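You operate a simulated robot arm through the tools that you are given. There is no shell and no other tool.

The job below is to be done with a simulated robot arm. You get a single attempt, and the scene is never put back.

Task
Fetch the large tube from the table top and stand it on the blue tray there. Put the filter cartridge from the table top on the sampler bench. Open the stirrer drawer, put the nozzle that says "92" from the table top inside, then shut the drawer. Take the pink pad and leave it on the top of the chiller. Count the dye bottles on the table top, then put as many of the cartridges from the table top on top of the grey filter there. Open the right computer cupboard door. The order is free. Set down upright: large tube.

Only the result counts: the job must be done as asked and must still hold three seconds after the hand-in. Knocking over, shifting, dropping, spilling or breaking anything else fails it.

Robot
A 6-joint arm with a two-finger gripper on a trunk, on a base that moves. Base frame: it is fixed to the floor where the robot stands at the start and does not move with it; the origin is under the middle of the robot, x ahead of it, y to its left, z up; the surface under the hand at the start is at about z = 0.88. Lengths are in m, angles in degrees, forces in N, time in s.
It reaches about 1.206 m from its shoulder. Its first joint turns from -166.0 to 166.0 degrees. Places, roughly: cartridge [1.25, -0.25, 1]; dye bottle [1.25, -0.5, 1]; filter [1, -0.25, 1]; filter cartridge [0.5, 0, 1]; large tube [0.5, 0, 1]; n4 drawer [3.2, -0.3, 0.7]; nozzle [0.5, -0.25, 1]; pink pad (6x10x3 cm) [1.5, -0.4, 0.9]; right computer cupboard door [1.8, -2.7, 0.4]; sampler bench (34x13 cm) [3.02, -1.28, 0.88]; stirrer drawer [3.1, -0.3, 0.7]; top of the chiller (18x22 cm) [0.98, 1.5, 0.64]; tray (10x8x1 cm) [1, 0, 0.9]. Payload 2.45 kg.
Tool frame: the origin (TCP) lies between the finger pads and is the grasp point; the fingertips stand 0.02 m ahead of it; z points along the fingers, y is the line along which they close. The gripper opens to 0.14 m; its body begins 0.168 m behind the TCP.
Orientation is that of the tool frame in the base frame, as a unit quaternion [x, y, z, w]. With the fingers straight down and closing along the base's y, the tool's x points along the base's -x, its y along +y and its z along -z.

Tools
- The arm moves only by the tool step_arm. Its argument "deltas" is a list of rows, each a list of 2 entries, a list of its own where there are three numbers: the shift along the tool's x, y, z in mm, then the turn, a rotation vector about the tool's x, y, z in degrees. In form: [[[tx, ty, tz], [ax, ay, az]], ...]. A call has 1 to 20 rows; each row is the pose to reach, as a shift and turn from the pose commanded when the call began, along the tool's axes at that moment. "grip" is the closure, from 0 (fully open) to 1 (shut), set as the call begins (left out, the last holds). Rows are played at 5 a second. More than 0.05 m and 8.6 degrees between two rows, or a gripper value outside its range, and nothing of the call is played. Where a pose cannot be reached the arm comes as near as it can. A force on the tool above 40 N (or 10 N above the force at the start of the call, whichever is more), or a blocked arm, ends the call early, and 0.2 s more pass. The fingers move at their own pace (about 0.045 m/s each) and stop on an object; they squeeze with about 42 N. The grip force told is the motor's: it shows also when the fingers shut on nothing. Time passes only in rows, and 0.2 s behind the last, so rows that repeat a pose let the fingers close. It gives the time, the measured TCP pose, the force on the tool (base axes), the opening and the grip force at its end, in the units of the frame above (readings bear some noise), with the torque about the TCP (base axes, N m) and any sound that the robot's microphone picked up.
- Cameras (640 x 400 px; columns grow to the right, rows downward): "scene" is now at [-0.1019, 0.1446, 1.1577]; the picture's right is [-0.34, -0.94, 0.00], its down [-0.18, 0.06, -0.98] and it looks along [0.92, -0.33, -0.19] (base axes); focal length 261 px, centre (320, 200). "wrist" rides on the gripper at [0.078, 0.011, -0.209] in the tool frame; the picture's right is [-0.14, 0.99, 0.00], its down [-0.92, -0.13, -0.37] and it looks along [-0.36, -0.05, 0.93] (tool axes); focal length 280 px, centre (320, 200). There is no depth. A picture from a camera that has moved, and an enlarged one, comes with that camera's place and axes in the base frame and with its lens.
- camera(camera): a new picture of that camera. No time passes.
- roll_base(legs): drives the robot by 1 to 6 legs, each [ahead, left, turn to the left] in m, m and degrees, along the robot's own axes; the way and the turn of a leg run together, so that a leg with both is an arc; at most 1.5 m and 180 degrees a leg. The arm and the cameras ride along, it lands a little off, and it stops where it bumps. It gives what a move gives.
- head_to(pan, tilt): turns the head with the scene camera to pan (to the left, within 143 degrees either way) and tilt (down, from -29 to 69), counted from straight ahead of the robot. It gives what a move gives.
- inspect(camera, box): a new picture of the part [left, top, right, bottom] of that camera's present view, enlarged. No time passes.
- sign_off(): hands the job in; it is judged then, once.

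Places have to be worked out from the pictures, the camera data and where the tool is seen. Open the gripper and draw the arm clear of the work before you hand the job in, unless the task says otherwise.

The tools are called after "Call:" by a JSON object that holds its "name" and its "arguments". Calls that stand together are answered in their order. step_arm: Moves the arm, as the interface text tells. Its arguments: {"type":"object","properties":{"deltas":{"type":"array"},"grip":{"type":"number"}},"required":["deltas"]} The other tools are called the same way: roll_base (legs) drives the base; head_to (pan, tilt) turns the head that bears the scene camera; camera (camera) takes a picture; inspect (camera, box) takes an enlarged picture of a part of a camera's view; sign_off () hands the job in.

At the start:

```text
time_s: 0.0
tcp_pos: [0.5373, -0.3249, 1.1383]
ee_rot: [0.001, 1.0, 0.001, 0.0]
force: [1.1, 0.2, -0.2]
ft_torque: [0.01, 0.04, -0.03]
opening: 0.1401
grip_force: 0.0
robot x, y, heading: [0.001, 0.0012, -0.1]
head pan, tilt (commanded): [-19.7, 11.1]
```

scene: 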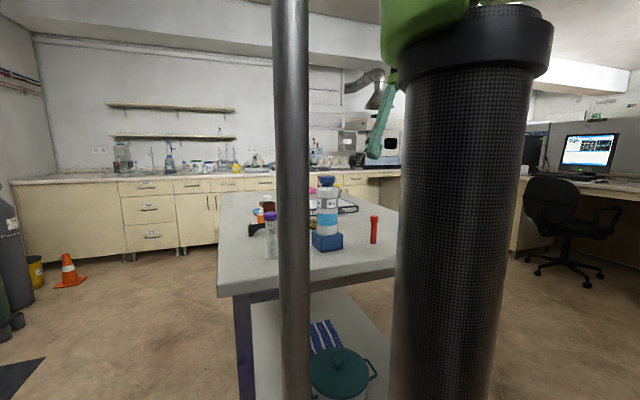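
wrist: 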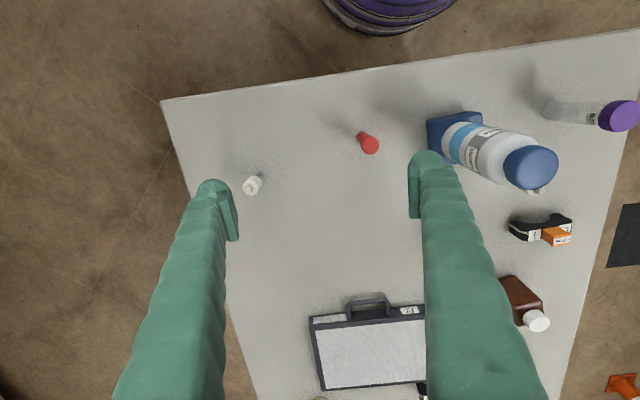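

I'll start by looking at the scene in more detail, from the wrist camera and the head camera, before moving anything.

Call:
{"name": "inspect", "arguments": {"camera": "wrist", "box": [160, 80, 400, 230]}}

Call:
{"name": "inspect", "arguments": {"camera": "wrist", "box": [400, 80, 640, 230]}}

Call:
{"name": "inspect", "arguments": {"camera": "wrist", "box": [300, 250, 620, 400]}}

Call:
{"name": "inspect", "arguments": {"camera": "scene", "box": [200, 160, 400, 285]}}

```text
2.67 times, centred on (280, 155) of wrist
camera zoom: at [0.4578, -0.3134, 1.3482], right [0.14, 0.99, 0.0], down [0.92, -0.13, 0.37], along [0.36, -0.05, -0.93], focal length 748 px, centre (427, 320)
```

zoom: 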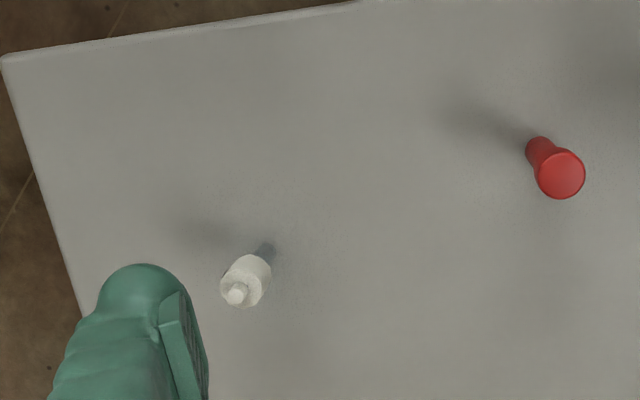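

```text
2.67 times, centred on (520, 155) of wrist
camera zoom: at [0.4578, -0.3134, 1.3482], right [0.14, 0.99, 0.0], down [0.92, -0.13, 0.37], along [0.36, -0.05, -0.93], focal length 748 px, centre (-213, 320)
```

zoom: 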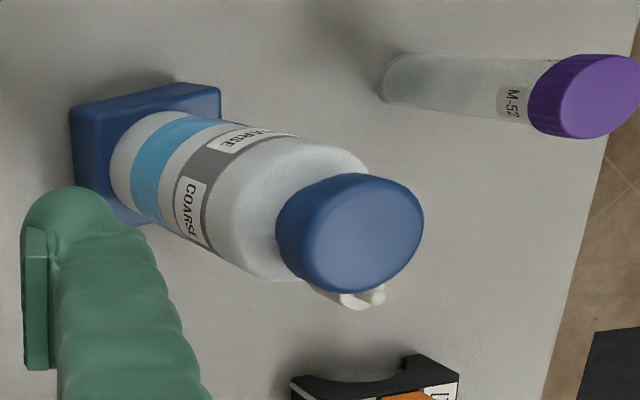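

```text
2.00 times, centred on (460, 325) of wrist
camera zoom: at [0.4578, -0.3134, 1.3482], right [0.14, 0.99, 0.0], down [0.92, -0.13, 0.37], along [0.36, -0.05, -0.93], focal length 561 px, centre (40, -50)
```

zoom: 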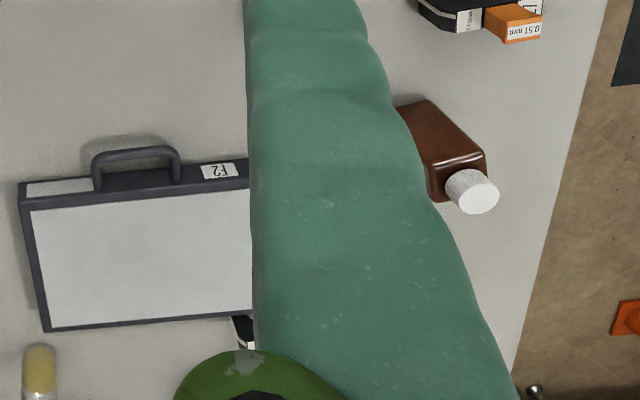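

```text
3.20 times, centred on (300, 222) of scene
camera zoom: at [-0.1019, 0.1446, 1.1577], right [-0.34, -0.94, 0.0], down [-0.18, 0.06, -0.98], along [0.92, -0.33, -0.19], focal length 836 px, centre (384, 128)
```

zoom: 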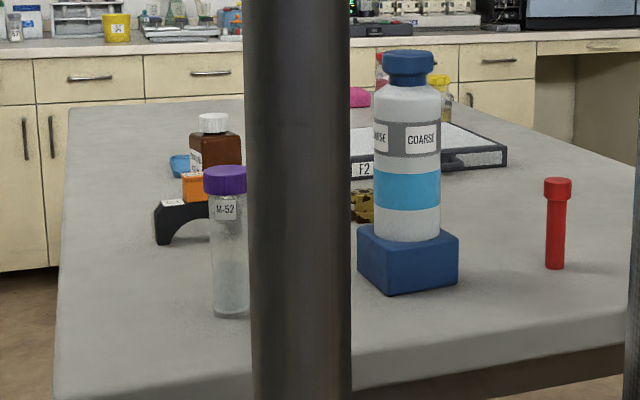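

The wrist view shows the table running roughly x 0.44 and beyond, y −0.57 to 0.17, with tubes, a white bottle on a blue block, a black/orange item, a brown bottle and an F2 panel. I'll turn the head to see the rest of the room.

Call:
{"name": "head_to", "arguments": {"pan": 0, "tilt": 25}}

Call:
{"name": "camera", "arguments": {"camera": "scene"}}

Call:
{"name": "head_to", "arguments": {"pan": 60, "tilt": 20}}

Call:
{"name": "camera", "arguments": {"camera": "scene"}}

Call:
{"name": "head_to", "arguments": {"pan": -60, "tilt": 15}}

Call:
{"name": "camera", "arguments": {"camera": "scene"}}

```text
time_s: 0.8
tcp_pos: [0.5358, -0.3254, 1.1378]
ee_rot: [0.0, 1.0, 0.0, 0.001]
force: [0.3, 0.2, -0.2]
ft_torque: [-0.02, 0.0, -0.02]
opening: 0.1403
grip_force: 0.0
robot x, y, heading: [0.0, -0.0038, -0.2]
head pan, tilt (commanded): [0.0, 25.0]
```

```text
taken
camera scene: at [-0.0974, 0.176, 1.1352], right [0.0, -1.0, 0.0], down [-0.42, 0.0, -0.91], along [0.91, 0.0, -0.42], focal length 261 px, centre (320, 200)
```

scene: 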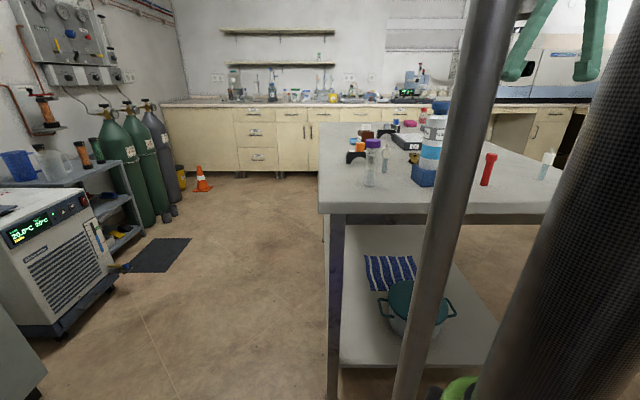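

```text
time_s: 2.1
tcp_pos: [0.5353, -0.3247, 1.1384]
ee_rot: [0.0, 1.0, 0.0, 0.0]
force: [-0.5, -0.7, 0.9]
ft_torque: [-0.01, 0.0, 0.03]
opening: 0.1399
grip_force: 0.2
robot x, y, heading: [-0.0003, -0.0022, 0.2]
head pan, tilt (commanded): [60.0, 20.0]
```

```text
taken
camera scene: at [-0.1429, 0.2567, 1.1432], right [0.87, -0.5, 0.0], down [-0.17, -0.3, -0.94], along [0.47, 0.81, -0.34], focal length 261 px, centre (320, 200)
```

scene: 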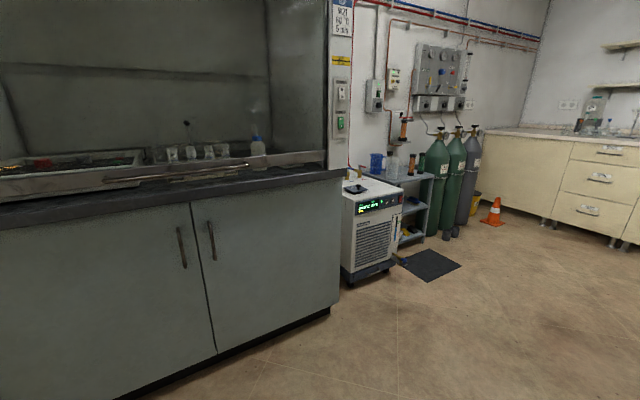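

```text
time_s: 4.1
tcp_pos: [0.5364, -0.3257, 1.1382]
ee_rot: [0.0, 1.0, 0.0, 0.0]
force: [0.6, 0.3, 0.6]
ft_torque: [0.0, 0.0, 0.0]
opening: 0.1403
grip_force: 0.1
robot x, y, heading: [0.0008, -0.0035, -0.1]
head pan, tilt (commanded): [-60.0, 15.0]
```

```text
taken
camera scene: at [-0.1428, 0.0952, 1.1513], right [-0.87, -0.5, 0.0], down [-0.13, 0.22, -0.97], along [0.48, -0.84, -0.26], focal length 261 px, centre (320, 200)
```

scene: 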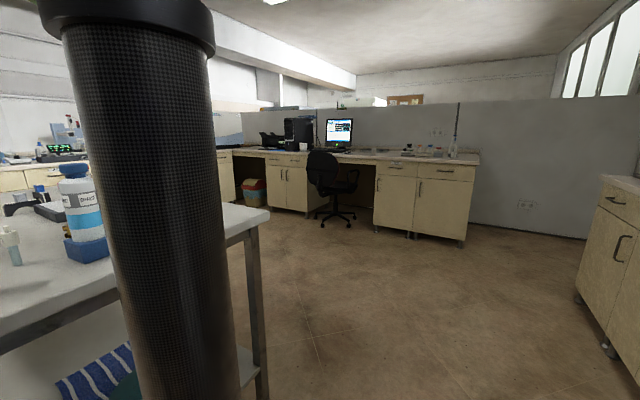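

The chiller stands to the left front, the drawers along the far wall, the computer desk on the right. I'll raise the arm for a better overhead overview of the table top.

Call:
{"name": "step_arm", "arguments": {"deltas": [[[0, 0, -45], [0, 0, 0]], [[0, 0, -90], [0, 0, 0]], [[0, 20, -130], [0, 0, 0]], [[-40, 40, -150], [0, 0, 0]], [[-80, 60, -170], [0, 0, 0]], [[-120, 80, -190], [0, 0, 0]], [[-160, 100, -200], [0, 0, 0]]]}}

Call:
{"name": "camera", "arguments": {"camera": "wrist"}}

```text
time_s: 5.7
tcp_pos: [0.6917, -0.2247, 1.3312]
ee_rot: [0.0, 1.0, 0.0, 0.0]
force: [-2.1, 0.0, 2.2]
ft_torque: [-0.07, -0.41, 0.01]
opening: 0.1403
grip_force: 0.1
out of reach, approached as far as the arm can: row 7
robot x, y, heading: [0.0011, -0.0013, -0.1]
head pan, tilt (commanded): [-60.0, 15.0]
```

```text
taken
camera wrist: at [0.6134, -0.2135, 1.541], right [0.14, 0.99, 0.0], down [0.92, -0.13, 0.37], along [0.37, -0.05, -0.93], focal length 280 px, centre (320, 200)
```

wrist: 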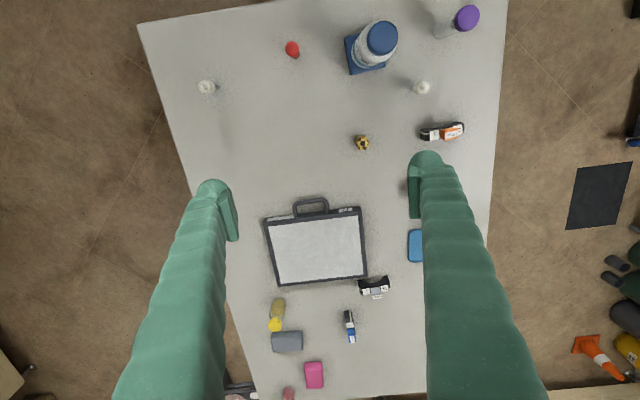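

Now I can see the whole table layout. I'll zoom in to read labels and identify each object.

Call:
{"name": "inspect", "arguments": {"camera": "wrist", "box": [180, 20, 340, 120]}}

Call:
{"name": "inspect", "arguments": {"camera": "wrist", "box": [340, 0, 500, 100]}}

Call:
{"name": "inspect", "arguments": {"camera": "wrist", "box": [340, 80, 500, 180]}}

Call:
{"name": "inspect", "arguments": {"camera": "wrist", "box": [250, 270, 410, 370]}}

Call:
{"name": "inspect", "arguments": {"camera": "wrist", "box": [240, 310, 400, 400]}}

Call:
{"name": "inspect", "arguments": {"camera": "wrist", "box": [250, 180, 410, 300]}}

```text
4.00 times, centred on (260, 70) of wrist
camera zoom: at [0.6134, -0.2135, 1.541], right [0.14, 0.99, 0.0], down [0.92, -0.13, 0.37], along [0.37, -0.05, -0.93], focal length 1122 px, centre (560, 720)
```

zoom: 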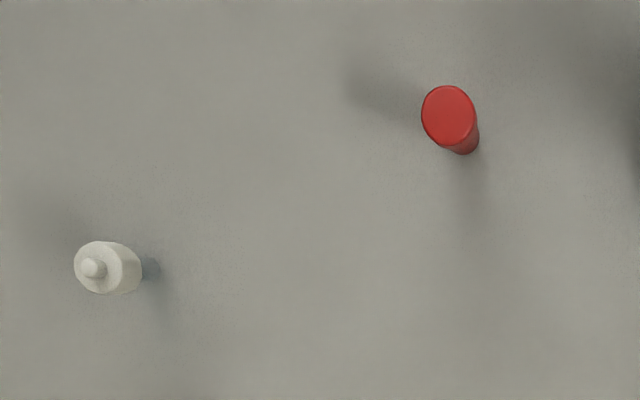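

```text
4.00 times, centred on (420, 50) of wrist
camera zoom: at [0.6134, -0.2135, 1.541], right [0.14, 0.99, 0.0], down [0.92, -0.13, 0.37], along [0.37, -0.05, -0.93], focal length 1122 px, centre (-80, 800)
```

zoom: 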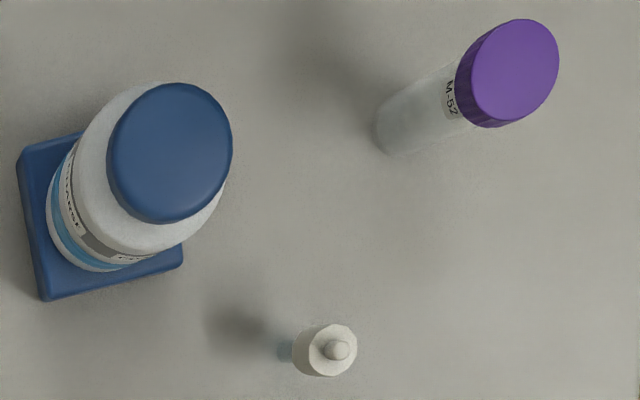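

```text
4.00 times, centred on (420, 130) of wrist
camera zoom: at [0.6134, -0.2135, 1.541], right [0.14, 0.99, 0.0], down [0.92, -0.13, 0.37], along [0.37, -0.05, -0.93], focal length 1122 px, centre (-80, 480)
```

zoom: 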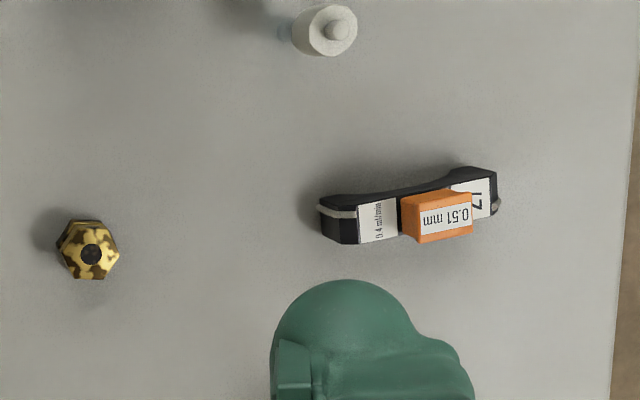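

```text
4.00 times, centred on (330, 320) of wrist
camera zoom: at [0.6134, -0.2135, 1.541], right [0.14, 0.99, 0.0], down [0.92, -0.13, 0.37], along [0.37, -0.05, -0.93], focal length 1122 px, centre (280, -280)
```

zoom: 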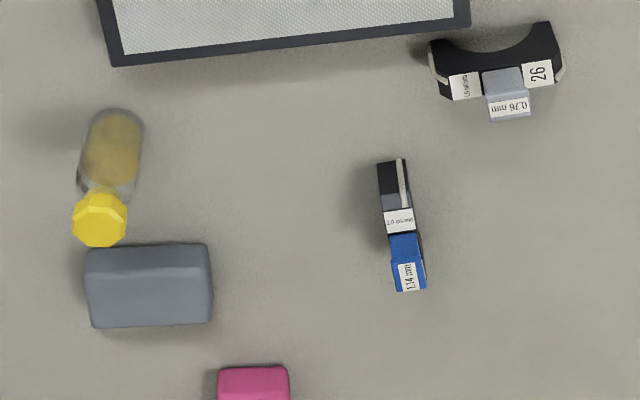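

```text
4.00 times, centred on (320, 355) of wrist
camera zoom: at [0.6134, -0.2135, 1.541], right [0.14, 0.99, 0.0], down [0.92, -0.13, 0.37], along [0.37, -0.05, -0.93], focal length 1122 px, centre (320, -420)
```

zoom: 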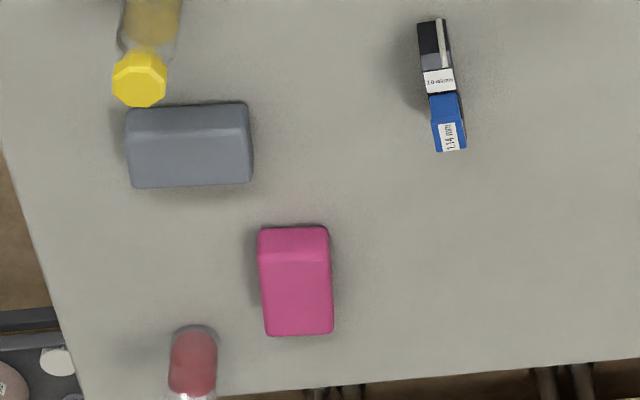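

```text
3.33 times, centred on (330, 240) of wrist
camera zoom: at [0.6134, -0.2135, 1.541], right [0.14, 0.99, 0.0], down [0.92, -0.13, 0.37], along [0.37, -0.05, -0.93], focal length 935 px, centre (287, 67)
```

zoom: 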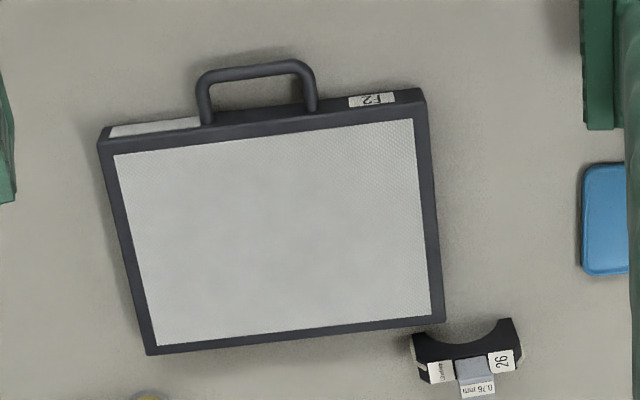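

I've got three bow-shaped cartridges (orange, grey, blue tabs), yellow and red dye bottles, a pink and a grey pad, and the purple-capped tube as the large-tube candidate. I'll drive round to the table's left side so that the whole table comes within reach and view.

Call:
{"name": "roll_base", "arguments": {"legs": [[0, 0.65, 0], [0.85, 0, 0], [0, 0, -90]]}}

Call:
{"name": "head_to", "arguments": {"pan": 0, "tilt": 25}}

Call:
{"name": "camera", "arguments": {"camera": "scene"}}

Call:
{"name": "camera", "arguments": {"camera": "wrist"}}

```text
time_s: 17.3
tcp_pos: [0.6519, -0.0596, 1.3303]
ee_rot: [0.701, 0.713, 0.0, 0.0]
force: [-0.8, 0.0, 0.2]
ft_torque: [-0.03, 0.03, -0.05]
opening: 0.1401
grip_force: 0.1
robot x, y, heading: [0.8618, 0.6393, -89.0]
head pan, tilt (commanded): [-60.0, 15.0]
```

```text
time_s: 18.6
tcp_pos: [0.6514, -0.0598, 1.3301]
ee_rot: [0.701, 0.713, -0.001, -0.001]
force: [-0.2, -0.1, -0.5]
ft_torque: [-0.01, 0.01, 0.0]
opening: 0.1399
grip_force: 0.2
robot x, y, heading: [0.8636, 0.6373, -89.0]
head pan, tilt (commanded): [0.0, 25.0]
```

```text
taken
camera scene: at [1.0387, 0.7391, 1.1351], right [-1.0, -0.02, 0.0], down [-0.01, 0.42, -0.91], along [0.01, -0.91, -0.42], focal length 261 px, centre (320, 200)
```

scene: 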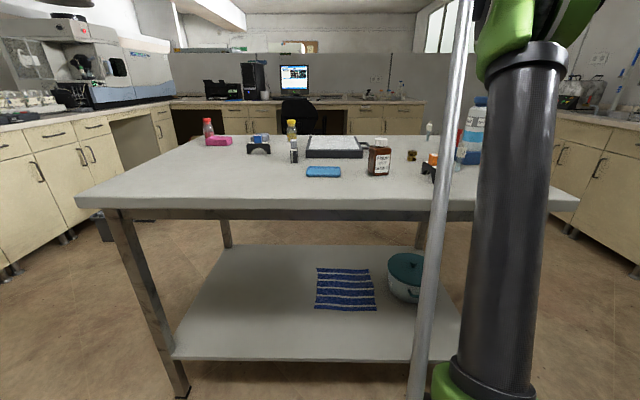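

```text
taken
camera wrist: at [0.6608, 0.0192, 1.5402], right [0.99, -0.12, 0.0], down [-0.11, -0.92, 0.37], along [-0.04, -0.37, -0.93], focal length 280 px, centre (320, 200)
```

wrist: 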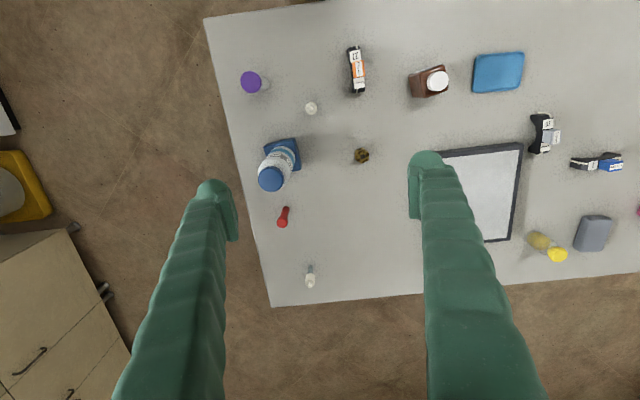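

The base arrived at the left side of the table. I'll zoom in on the tabletop from this side to read the labels and count the bottles.

Call:
{"name": "inspect", "arguments": {"camera": "scene", "box": [190, 105, 330, 190]}}

Call:
{"name": "inspect", "arguments": {"camera": "scene", "box": [350, 90, 510, 190]}}

Call:
{"name": "inspect", "arguments": {"camera": "wrist", "box": [230, 30, 390, 130]}}

Call:
{"name": "inspect", "arguments": {"camera": "wrist", "box": [240, 130, 400, 230]}}

Call:
{"name": "inspect", "arguments": {"camera": "wrist", "box": [250, 200, 410, 300]}}

Call:
{"name": "inspect", "arguments": {"camera": "wrist", "box": [400, 30, 640, 180]}}

```text
4.57 times, centred on (260, 148) of scene
camera zoom: at [1.0387, 0.7391, 1.1351], right [-1.0, -0.02, 0.0], down [-0.01, 0.42, -0.91], along [0.01, -0.91, -0.42], focal length 1194 px, centre (594, 440)
```

zoom: 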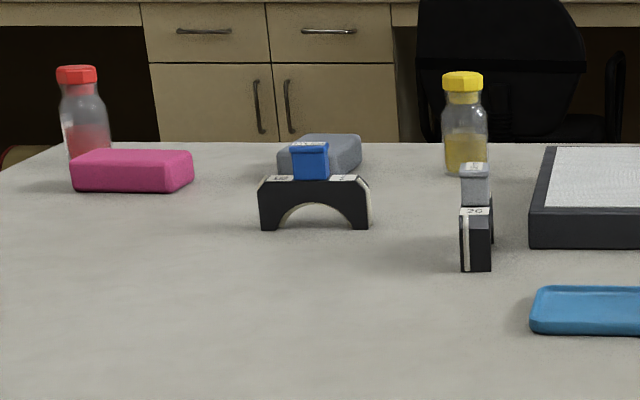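

```text
4.00 times, centred on (430, 140) of scene
camera zoom: at [1.0387, 0.7391, 1.1351], right [-1.0, -0.02, 0.0], down [-0.01, 0.42, -0.91], along [0.01, -0.91, -0.42], focal length 1044 px, centre (-120, 440)
```

zoom: 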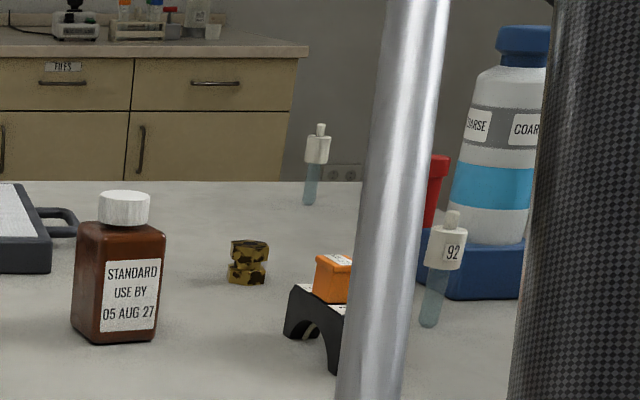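

```text
4.00 times, centred on (310, 80) of wrist
camera zoom: at [0.6608, 0.0192, 1.5402], right [0.99, -0.12, 0.0], down [-0.11, -0.92, 0.37], along [-0.04, -0.37, -0.93], focal length 1122 px, centre (360, 680)
```

zoom: 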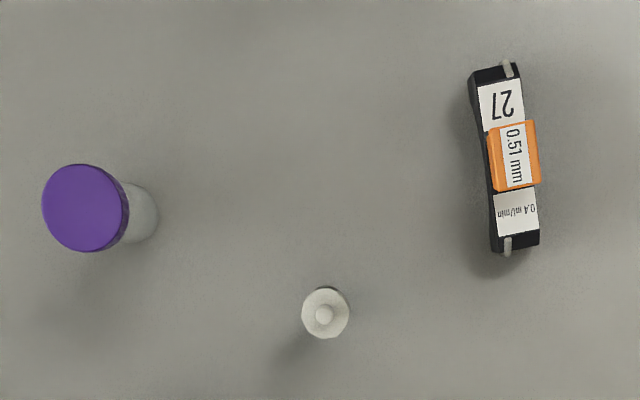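

```text
4.00 times, centred on (320, 180) of wrist
camera zoom: at [0.6608, 0.0192, 1.5402], right [0.99, -0.12, 0.0], down [-0.11, -0.92, 0.37], along [-0.04, -0.37, -0.93], focal length 1122 px, centre (320, 280)
```

zoom: 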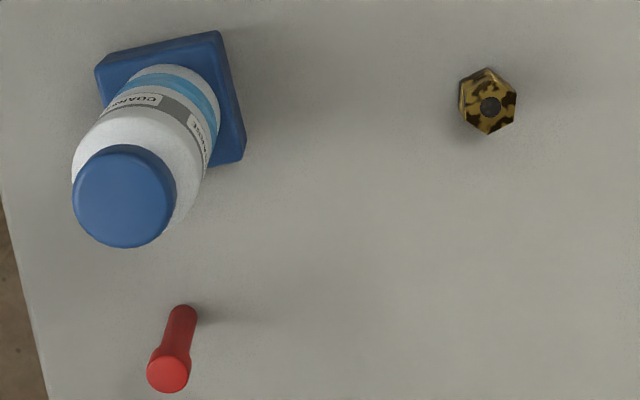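

```text
4.00 times, centred on (330, 250) of wrist
camera zoom: at [0.6608, 0.0192, 1.5402], right [0.99, -0.12, 0.0], down [-0.11, -0.92, 0.37], along [-0.04, -0.37, -0.93], focal length 1122 px, centre (280, 0)
```

zoom: 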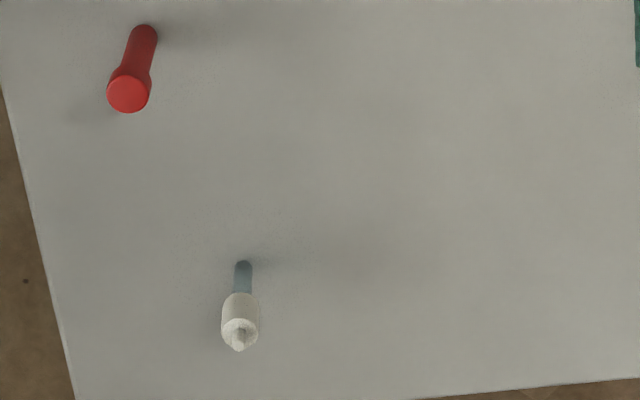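

```text
2.67 times, centred on (520, 105) of wrist
camera zoom: at [0.6608, 0.0192, 1.5402], right [0.99, -0.12, 0.0], down [-0.11, -0.92, 0.37], along [-0.04, -0.37, -0.93], focal length 748 px, centre (-213, 453)
```

zoom: 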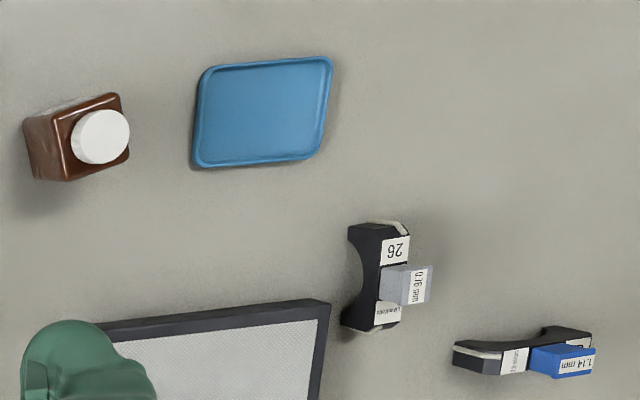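

Nozzle "92" is the one at about (0.64, −0.01). I count two dye bottles, red and yellow; the brown bottle is marked STANDARD. The tube stands at about (0.54, 0.045) with its cap top near z 1.00. I'll move above the large tube with the fingers partly closed.

Call:
{"name": "step_arm", "arguments": {"deltas": [[[18, -18, 30], [0, 0, 0]], [[36, -36, 60], [0, 0, 0]], [[54, -55, 90], [0, 0, 0]], [[72, -73, 120], [0, 0, 0]], [[90, -91, 150], [0, 0, 0]], [[107, -109, 180], [0, 0, 0]], [[107, -109, 180], [0, 0, 0]]], "grip": 0.4}}

Call:
{"name": "camera", "arguments": {"camera": "wrist"}}

Call:
{"name": "camera", "arguments": {"camera": "scene"}}

```text
time_s: 20.2
tcp_pos: [0.5408, 0.0467, 1.1515]
ee_rot: [0.701, 0.713, 0.0, -0.001]
force: [-0.2, -0.8, -0.2]
ft_torque: [-0.02, 0.0, -0.04]
opening: 0.0842
grip_force: 0.0
robot x, y, heading: [0.8642, 0.6382, -88.9]
head pan, tilt (commanded): [0.0, 25.0]
```

```text
taken
camera wrist: at [0.5499, 0.1251, 1.3601], right [0.99, -0.12, 0.0], down [-0.11, -0.92, 0.37], along [-0.04, -0.37, -0.93], focal length 280 px, centre (320, 200)
```

wrist: 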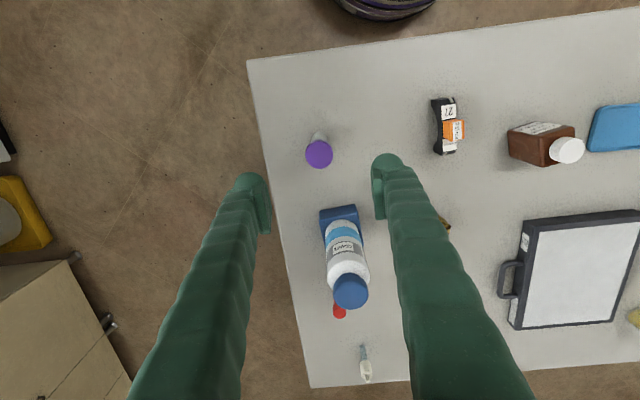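

```text
taken
camera scene: at [1.0388, 0.7392, 1.1351], right [-1.0, -0.02, 0.0], down [-0.01, 0.42, -0.91], along [0.02, -0.91, -0.42], focal length 261 px, centre (320, 200)
```

scene: 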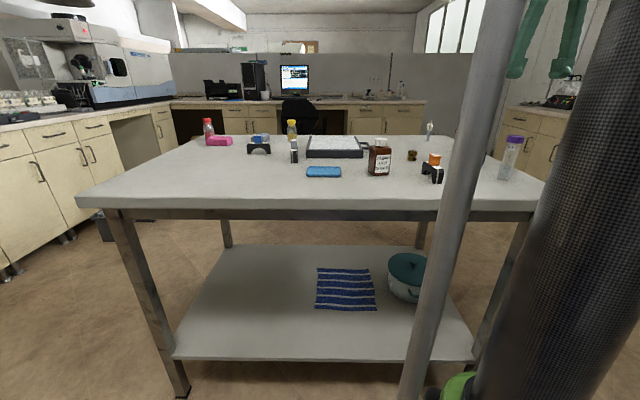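

The cap sits at about (0.539, 0.048), almost directly under the TCP. I'll descend to z ≈ 0.982 and then close on the cap.

Call:
{"name": "step_arm", "arguments": {"deltas": [[[1, -1, 40], [0, 0, 0]], [[1.5, -2, 80], [0, 0, 0]], [[1.5, -2, 120], [0, 0, 0]], [[1.5, -2, 150], [0, 0, 0]], [[1.5, -2, 171], [0, 0, 0]], [[1.5, -2, 171], [0, 0, 0]]]}}

Call:
{"name": "camera", "arguments": {"camera": "wrist"}}

```text
time_s: 21.6
tcp_pos: [0.5398, 0.0478, 0.979]
ee_rot: [0.701, 0.713, 0.001, 0.0]
force: [0.9, 0.7, -0.1]
ft_torque: [-0.02, 0.02, 0.02]
opening: 0.084
grip_force: 0.0
robot x, y, heading: [0.8637, 0.6377, -88.9]
head pan, tilt (commanded): [0.0, 25.0]
```

```text
taken
camera wrist: at [0.5491, 0.1254, 1.1884], right [0.99, -0.12, 0.0], down [-0.11, -0.92, 0.37], along [-0.04, -0.37, -0.93], focal length 280 px, centre (320, 200)
```

wrist: 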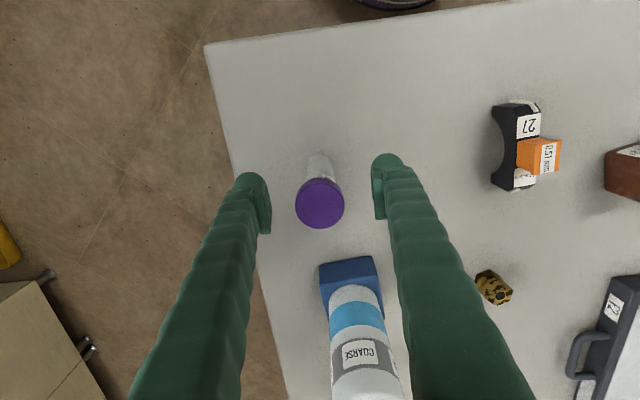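

The cap is centred between the fingers, so I'll close on it in place.

Call:
{"name": "step_arm", "arguments": {"deltas": [[[0, 0, 0], [0, 0, 0]], [[0, 0, 0], [0, 0, 0]], [[0, 0, 0], [0, 0, 0]], [[0, 0, 0], [0, 0, 0]], [[0, 0, 0], [0, 0, 0]], [[0, 0, 0], [0, 0, 0]]], "grip": 1}}

Call:
{"name": "camera", "arguments": {"camera": "wrist"}}

```text
time_s: 23.0
tcp_pos: [0.5401, 0.0454, 0.9787]
ee_rot: [0.701, 0.714, 0.0, 0.0]
force: [0.1, -0.2, -0.5]
ft_torque: [0.0, 0.02, 0.0]
opening: 0.0298
grip_force: 41.7
robot x, y, heading: [0.8639, 0.6429, -89.0]
head pan, tilt (commanded): [0.0, 25.0]
```

```text
taken
camera wrist: at [0.549, 0.1254, 1.1886], right [0.99, -0.12, 0.0], down [-0.11, -0.92, 0.37], along [-0.04, -0.37, -0.93], focal length 280 px, centre (320, 200)
```

wrist: 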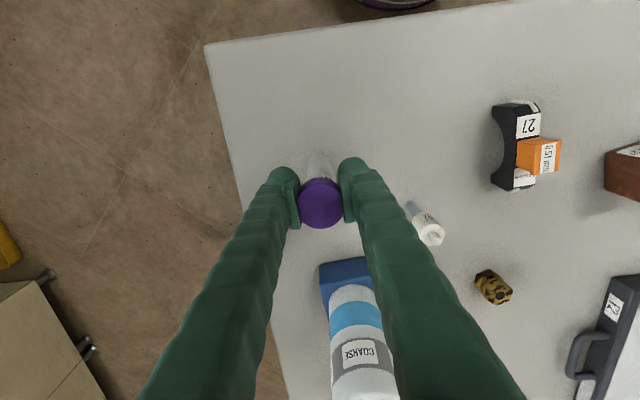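

The grip holds at a 30 mm opening. I'll lift the tube straight up 150 mm.

Call:
{"name": "step_arm", "arguments": {"deltas": [[[0, 0, -30], [0, 0, 0]], [[0, 0, -70], [0, 0, 0]], [[0, 0, -110], [0, 0, 0]], [[0, 0, -150], [0, 0, 0]], [[0, 0, -150], [0, 0, 0]]]}}

Call:
{"name": "camera", "arguments": {"camera": "wrist"}}

Call:
{"name": "camera", "arguments": {"camera": "scene"}}

```text
time_s: 24.2
tcp_pos: [0.5381, 0.0477, 1.1264]
ee_rot: [0.701, 0.713, -0.001, 0.0]
force: [-0.3, 0.0, -0.9]
ft_torque: [0.0, 0.0, 0.0]
opening: 0.0298
grip_force: 42.1
robot x, y, heading: [0.8639, 0.6367, -89.0]
head pan, tilt (commanded): [0.0, 25.0]
```

```text
taken
camera wrist: at [0.546, 0.1265, 1.3362], right [0.99, -0.12, 0.0], down [-0.11, -0.92, 0.37], along [-0.04, -0.37, -0.93], focal length 280 px, centre (320, 200)
```

wrist: 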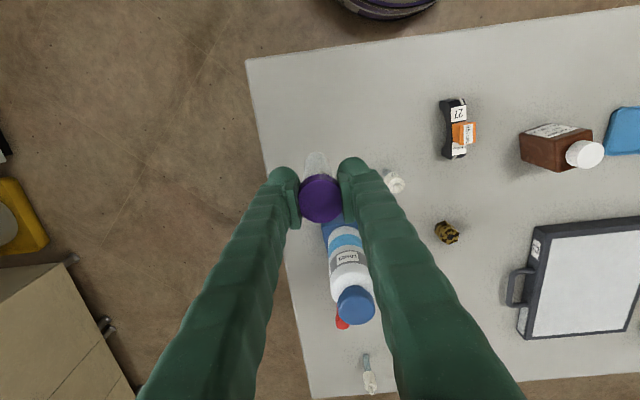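

```text
taken
camera scene: at [1.0388, 0.7392, 1.1351], right [-1.0, -0.02, 0.0], down [-0.01, 0.42, -0.91], along [0.02, -0.91, -0.42], focal length 261 px, centre (320, 200)
```

scene: 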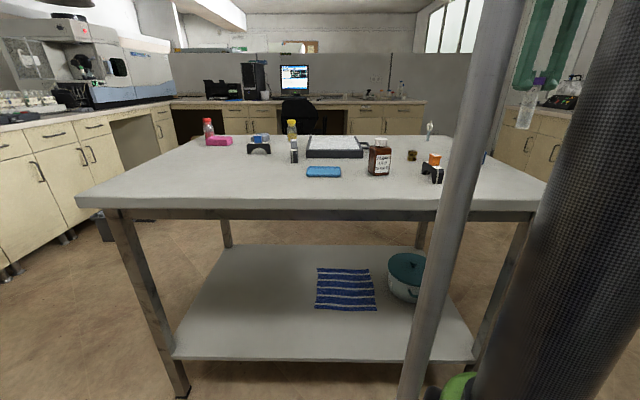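

The tube is secure and upright. I'll move it across at this height to above the tray at about (1.04, 0.005).

Call:
{"name": "step_arm", "arguments": {"deltas": [[[-4, 45, -10], [0, 0, 0]], [[-9, 90, -20], [0, 0, 0]], [[-13, 135, -20], [0, 0, 0]], [[-18, 180, -20], [0, 0, 0]], [[-23, 225, -20], [0, 0, 0]], [[-27, 270, -20], [0, 0, 0]], [[-32, 315, -20], [0, 0, 0]], [[-37, 360, -20], [0, 0, 0]], [[-41, 405, -20], [0, 0, 0]], [[-46, 450, -20], [0, 0, 0]], [[-50, 490, -20], [0, 0, 0]], [[-51, 502, -20], [0, 0, 0]], [[-51, 502, -20], [0, 0, 0]]]}}

Call:
{"name": "camera", "arguments": {"camera": "wrist"}}

Call:
{"name": "camera", "arguments": {"camera": "scene"}}

```text
time_s: 27.0
tcp_pos: [1.0401, 0.006, 1.1457]
ee_rot: [0.701, 0.714, 0.0, 0.0]
force: [-0.4, 0.0, -0.6]
ft_torque: [0.0, 0.01, 0.05]
opening: 0.0293
grip_force: 41.8
robot x, y, heading: [0.8633, 0.6353, -89.0]
head pan, tilt (commanded): [0.0, 25.0]
```

```text
taken
camera wrist: at [1.0499, 0.0851, 1.3562], right [0.99, -0.12, 0.0], down [-0.11, -0.92, 0.37], along [-0.04, -0.37, -0.93], focal length 280 px, centre (320, 200)
```

wrist: 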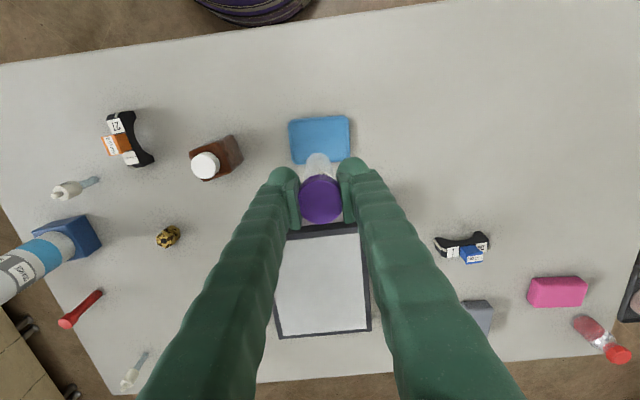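

```text
taken
camera scene: at [1.0389, 0.7392, 1.1351], right [-1.0, -0.02, 0.0], down [-0.01, 0.42, -0.91], along [0.02, -0.91, -0.42], focal length 261 px, centre (320, 200)
```

scene: 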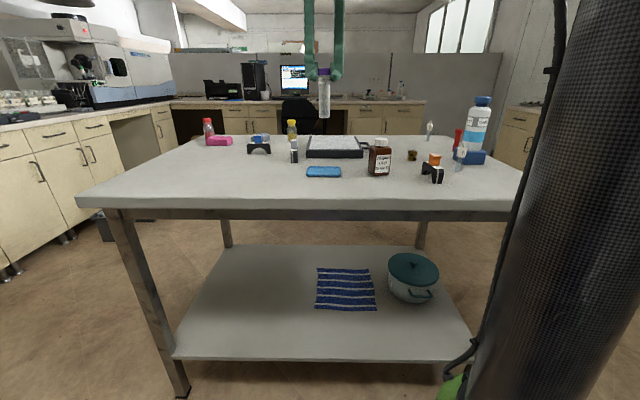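

The tray is centred right under the held tube, at about (1.040, 0.008). I'll lower most of the way, then go in small steps.

Call:
{"name": "step_arm", "arguments": {"deltas": [[[1, 0, 40], [0, 0, 0]], [[2, 0, 80], [0, 0, 0]], [[2, 0, 115], [0, 0, 0]], [[2, 0, 140], [0, 0, 0]], [[2, 0, 150], [0, 0, 0]], [[2, 0, 150], [0, 0, 0]]]}}

Call:
{"name": "camera", "arguments": {"camera": "scene"}}

Call:
{"name": "inspect", "arguments": {"camera": "scene", "box": [280, 130, 360, 180]}}

```text
time_s: 28.4
tcp_pos: [1.0418, 0.0069, 0.9977]
ee_rot: [0.701, 0.713, -0.001, 0.0]
force: [0.1, 0.2, 0.0]
ft_torque: [-0.01, -0.01, -0.01]
opening: 0.0295
grip_force: 41.7
robot x, y, heading: [0.8609, 0.6358, -89.2]
head pan, tilt (commanded): [0.0, 25.0]
```

```text
taken
camera scene: at [1.0389, 0.7392, 1.1351], right [-1.0, -0.02, 0.0], down [-0.01, 0.42, -0.91], along [0.02, -0.91, -0.42], focal length 261 px, centre (320, 200)
```

scene: 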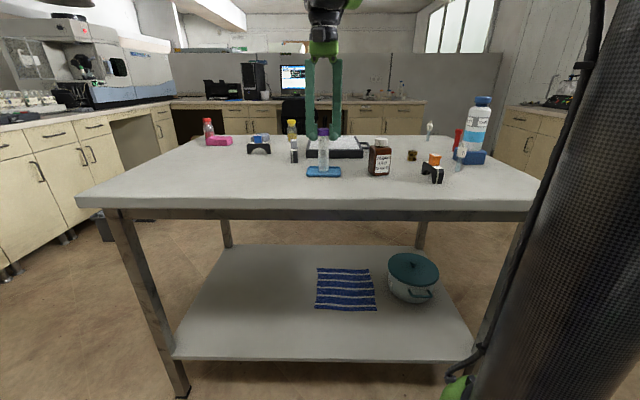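

```text
8.00 times, centred on (320, 155) of scene
camera zoom: at [1.0389, 0.7392, 1.1351], right [-1.0, -0.02, 0.0], down [-0.01, 0.42, -0.91], along [0.02, -0.91, -0.42], focal length 2089 px, centre (320, 560)
```

zoom: 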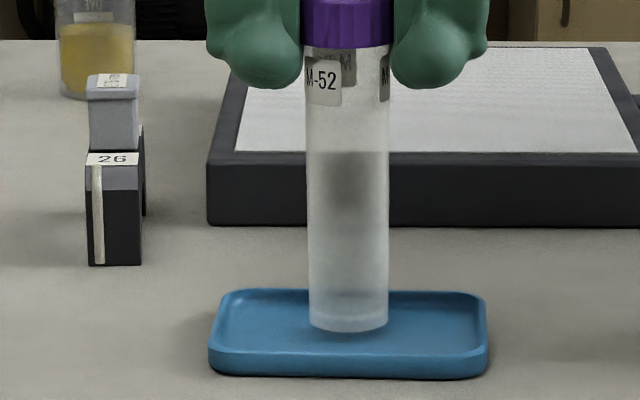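

The tube is about 10 mm above the tray, well centred. I'll lower in fine steps until the contact force appears.

Call:
{"name": "step_arm", "arguments": {"deltas": [[[0, 0, 3], [0, 0, 0]], [[0, 0, 6], [0, 0, 0]], [[0, 0, 8], [0, 0, 0]]]}}

Call:
{"name": "inspect", "arguments": {"camera": "scene", "box": [280, 130, 360, 180]}}

```text
time_s: 29.2
tcp_pos: [1.0415, 0.0068, 0.991]
ee_rot: [0.701, 0.713, 0.0, 0.0]
force: [-2.2, -0.5, 14.8]
ft_torque: [-0.19, 0.1, -0.02]
opening: 0.0296
grip_force: 42.5
robot x, y, heading: [0.8686, 0.6381, -88.9]
head pan, tilt (commanded): [0.0, 25.0]
```

```text
8.00 times, centred on (320, 155) of scene
camera zoom: at [1.0387, 0.7396, 1.1351], right [-1.0, -0.02, 0.0], down [-0.01, 0.42, -0.91], along [0.02, -0.91, -0.42], focal length 2089 px, centre (320, 560)
```

zoom: 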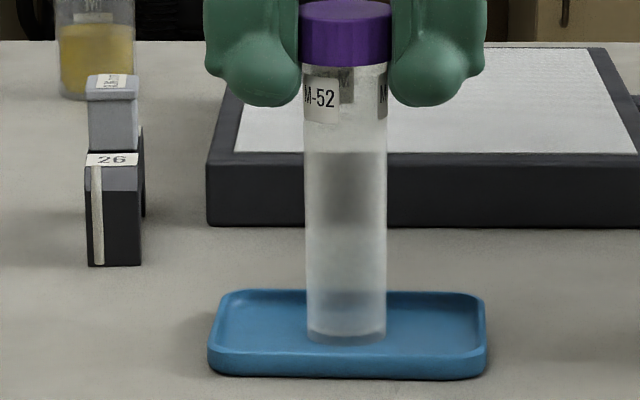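

There is contact at 15 N. I'll ease up about 1 mm, then open the fingers to 0.08.

Call:
{"name": "step_arm", "arguments": {"deltas": [[[0, 0, -1], [0, 0, 0]], [[0, 0, -1], [0, 0, 0]]]}}

Call:
{"name": "step_arm", "arguments": {"deltas": [[[0, 0, 0], [0, 0, 0]], [[0, 0, 0], [0, 0, 0]], [[0, 0, 0], [0, 0, 0]], [[0, 0, 0], [0, 0, 0]]], "grip": 0.4}}

Call:
{"name": "inspect", "arguments": {"camera": "scene", "box": [280, 130, 360, 180]}}

Call:
{"name": "camera", "arguments": {"camera": "wrist"}}

```text
time_s: 29.8
tcp_pos: [1.0428, 0.0078, 0.9907]
ee_rot: [0.701, 0.713, 0.001, 0.0]
force: [0.0, -0.1, 0.2]
ft_torque: [0.0, 0.03, 0.02]
opening: 0.0293
grip_force: 42.4
robot x, y, heading: [0.8658, 0.6351, -89.1]
head pan, tilt (commanded): [0.0, 25.0]
```

```text
time_s: 30.8
tcp_pos: [1.043, 0.0064, 0.9922]
ee_rot: [0.701, 0.714, 0.0, 0.0]
force: [0.1, -0.4, -0.3]
ft_torque: [-0.01, 0.0, 0.01]
opening: 0.0838
grip_force: 0.0
robot x, y, heading: [0.8692, 0.6354, -89.0]
head pan, tilt (commanded): [0.0, 25.0]
```

```text
8.00 times, centred on (320, 155) of scene
camera zoom: at [1.0389, 0.7392, 1.1351], right [-1.0, -0.02, 0.0], down [-0.01, 0.42, -0.91], along [0.02, -0.91, -0.42], focal length 2089 px, centre (320, 560)
```

zoom: 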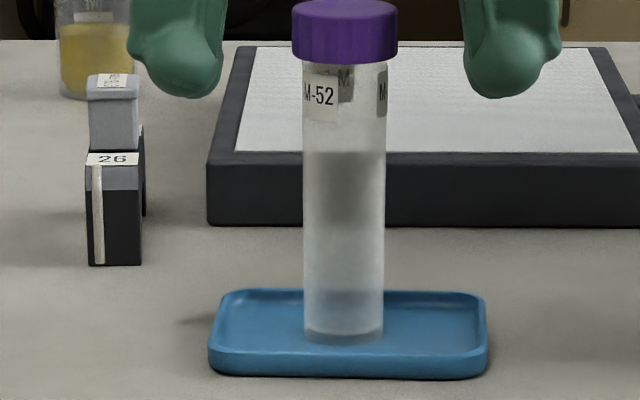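

```text
taken
camera wrist: at [1.0516, 0.086, 1.2015], right [0.99, -0.12, 0.0], down [-0.11, -0.92, 0.37], along [-0.04, -0.37, -0.93], focal length 280 px, centre (320, 200)
```

wrist: 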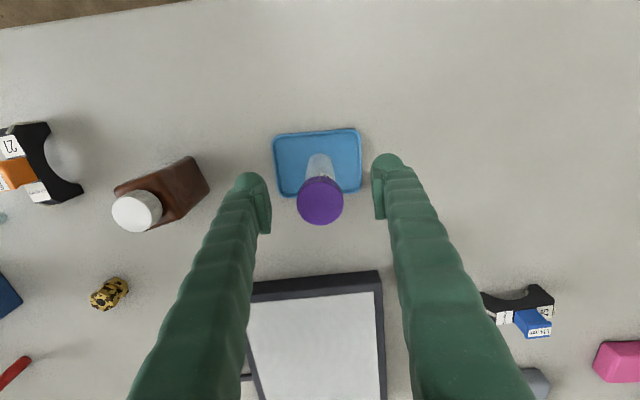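

The large tube stands upright on the tray. I'll lift clear, then move towards cartridge 26 at about (1.14, −0.14) and look again.

Call:
{"name": "step_arm", "arguments": {"deltas": [[[0, 0, -40], [0, 0, 0]], [[0, 0, -85], [0, 0, 0]], [[0, 0, -130], [0, 0, 0]], [[0, 0, -160], [0, 0, 0]], [[-40, 25, -170], [0, 0, 0]], [[-80, 50, -170], [0, 0, 0]], [[-120, 75, -170], [0, 0, 0]], [[-140, 94, -170], [0, 0, 0]], [[-140, 94, -170], [0, 0, 0]]]}}

Call:
{"name": "camera", "arguments": {"camera": "wrist"}}

Call:
{"name": "camera", "arguments": {"camera": "scene"}}

```text
time_s: 32.8
tcp_pos: [1.141, -0.1324, 1.1628]
ee_rot: [0.701, 0.713, -0.001, 0.0]
force: [-1.0, 0.3, -0.1]
ft_torque: [0.02, -0.01, -0.03]
opening: 0.0841
grip_force: 0.1
robot x, y, heading: [0.8664, 0.6397, -88.9]
head pan, tilt (commanded): [0.0, 25.0]
```

```text
taken
camera wrist: at [1.1498, -0.0535, 1.3719], right [0.99, -0.12, 0.0], down [-0.11, -0.92, 0.37], along [-0.04, -0.37, -0.93], focal length 280 px, centre (320, 200)
```

wrist: 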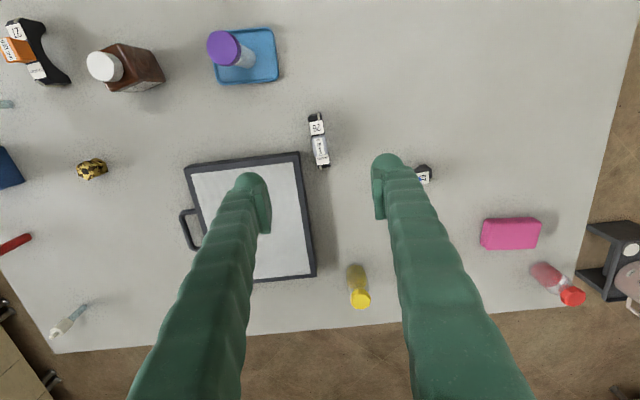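

```text
taken
camera scene: at [1.0389, 0.7392, 1.1351], right [-1.0, -0.02, 0.0], down [-0.01, 0.42, -0.91], along [0.02, -0.91, -0.42], focal length 261 px, centre (320, 200)
```

scene: 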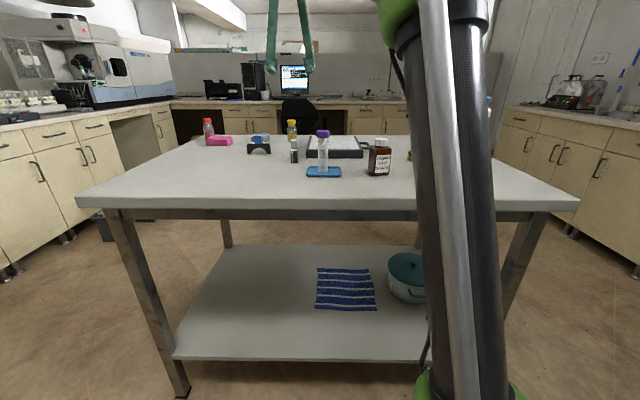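

Call:
{"name": "inspect", "arguments": {"camera": "wrist", "box": [270, 95, 370, 185]}}

Call:
{"name": "inspect", "arguments": {"camera": "scene", "box": [240, 120, 320, 180]}}

```text
4.44 times, centred on (320, 140) of wrist
camera zoom: at [1.1498, -0.0535, 1.3719], right [0.99, -0.12, 0.0], down [-0.11, -0.92, 0.37], along [-0.04, -0.37, -0.93], focal length 1246 px, centre (320, 467)
```

zoom: 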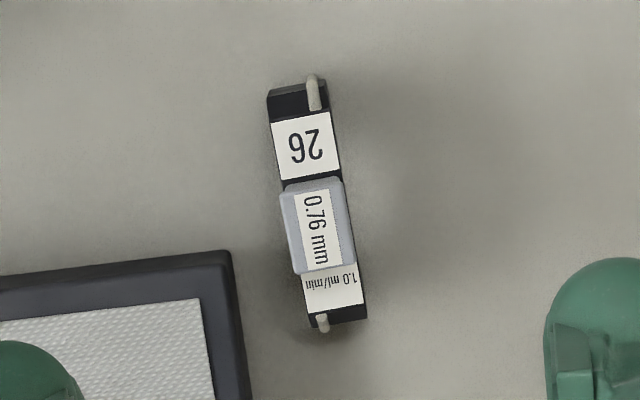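

```text
6.67 times, centred on (280, 150) of scene
camera zoom: at [1.0389, 0.7392, 1.1351], right [-1.0, -0.02, 0.0], down [-0.01, 0.42, -0.91], along [0.02, -0.91, -0.42], focal length 1741 px, centre (587, 533)
```

zoom: 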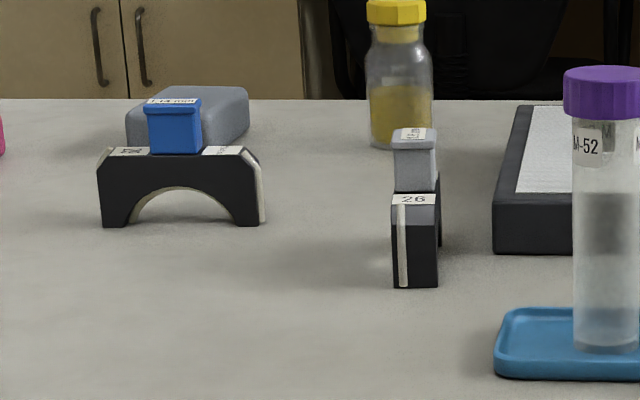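

Cartridge 26 is almost exactly under the TCP at about (1.140, −0.131), turned by about 3°. I'll narrow the opening and descend to grip its tab at z ≈ 0.943, keeping the fingertips above the filter's edge.

Call:
{"name": "step_arm", "arguments": {"deltas": [[[0, 0, 45], [0, 0, -2.8]], [[0, -1, 90], [0, 0, -2.8]], [[0, -1, 135], [0, 0, -2.8]], [[0, -1, 175], [0, 0, -2.8]], [[0, -1, 205], [0, 0, -2.8]], [[0, -1, 219], [0, 0, -2.8]], [[0, -1, 219], [0, 0, -2.8]]], "grip": 0.57}}

Call:
{"name": "camera", "arguments": {"camera": "wrist"}}

Call:
{"name": "inspect", "arguments": {"camera": "scene", "box": [260, 110, 340, 170]}}

```text
time_s: 34.4
tcp_pos: [1.1387, -0.1328, 0.9444]
ee_rot: [0.683, 0.73, -0.001, 0.0]
force: [-0.8, 0.5, 0.0]
ft_torque: [-0.02, 0.03, 0.0]
opening: 0.0602
grip_force: 0.0
robot x, y, heading: [0.8654, 0.6399, -89.0]
head pan, tilt (commanded): [0.0, 25.0]
```

```text
taken
camera wrist: at [1.1431, -0.0532, 1.1546], right [1.0, -0.07, 0.0], down [-0.07, -0.93, 0.37], along [-0.03, -0.37, -0.93], focal length 280 px, centre (320, 200)
```

wrist: 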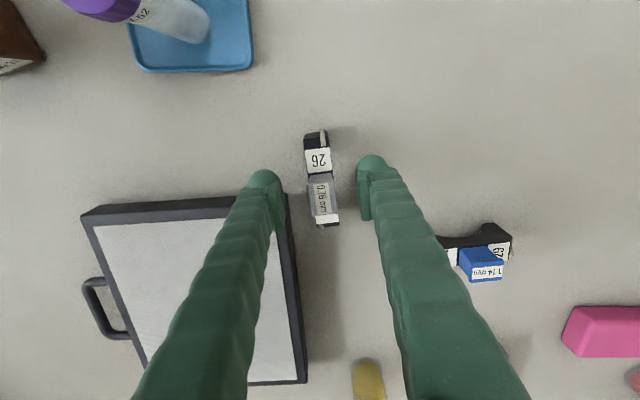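

```text
6.67 times, centred on (300, 140) of scene
camera zoom: at [1.0389, 0.7392, 1.1351], right [-1.0, -0.02, 0.0], down [-0.01, 0.42, -0.91], along [0.02, -0.91, -0.42], focal length 1741 px, centre (453, 600)
```

zoom: 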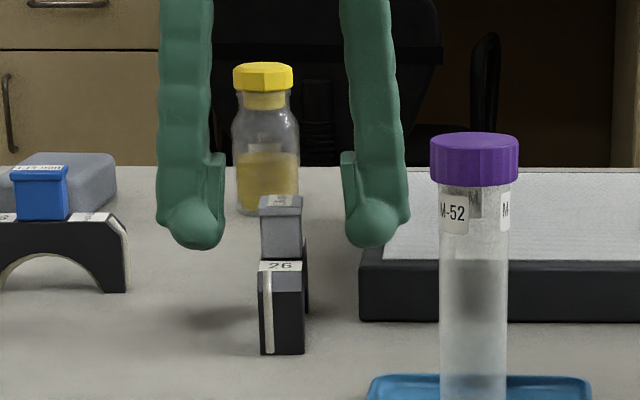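

The tab is centred between the fingers with the fingertips below its top. I'll close.

Call:
{"name": "step_arm", "arguments": {"deltas": [[[0, 0, 0], [0, 0, 0]], [[0, 0, 0], [0, 0, 0]], [[0, 0, 0], [0, 0, 0]], [[0, 0, 0], [0, 0, 0]], [[0, 0, 0], [0, 0, 0]]], "grip": 1}}

Call:
{"name": "inspect", "arguments": {"camera": "scene", "box": [260, 110, 340, 170]}}

```text
time_s: 35.6
tcp_pos: [1.1387, -0.1327, 0.9451]
ee_rot: [0.683, 0.73, 0.001, 0.001]
force: [-0.4, 0.8, -0.3]
ft_torque: [0.0, 0.01, -0.01]
opening: 0.0185
grip_force: 41.9
robot x, y, heading: [0.8664, 0.6374, -89.1]
head pan, tilt (commanded): [0.0, 25.0]
```

```text
6.67 times, centred on (300, 140) of scene
camera zoom: at [1.0389, 0.7391, 1.1351], right [-1.0, -0.02, 0.0], down [-0.01, 0.42, -0.91], along [0.02, -0.91, -0.42], focal length 1741 px, centre (453, 600)
```

zoom: 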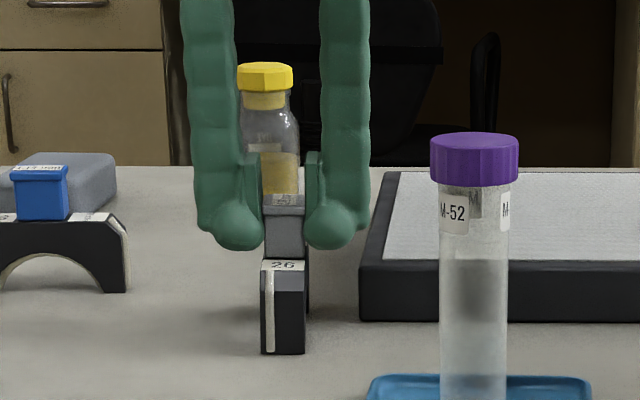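

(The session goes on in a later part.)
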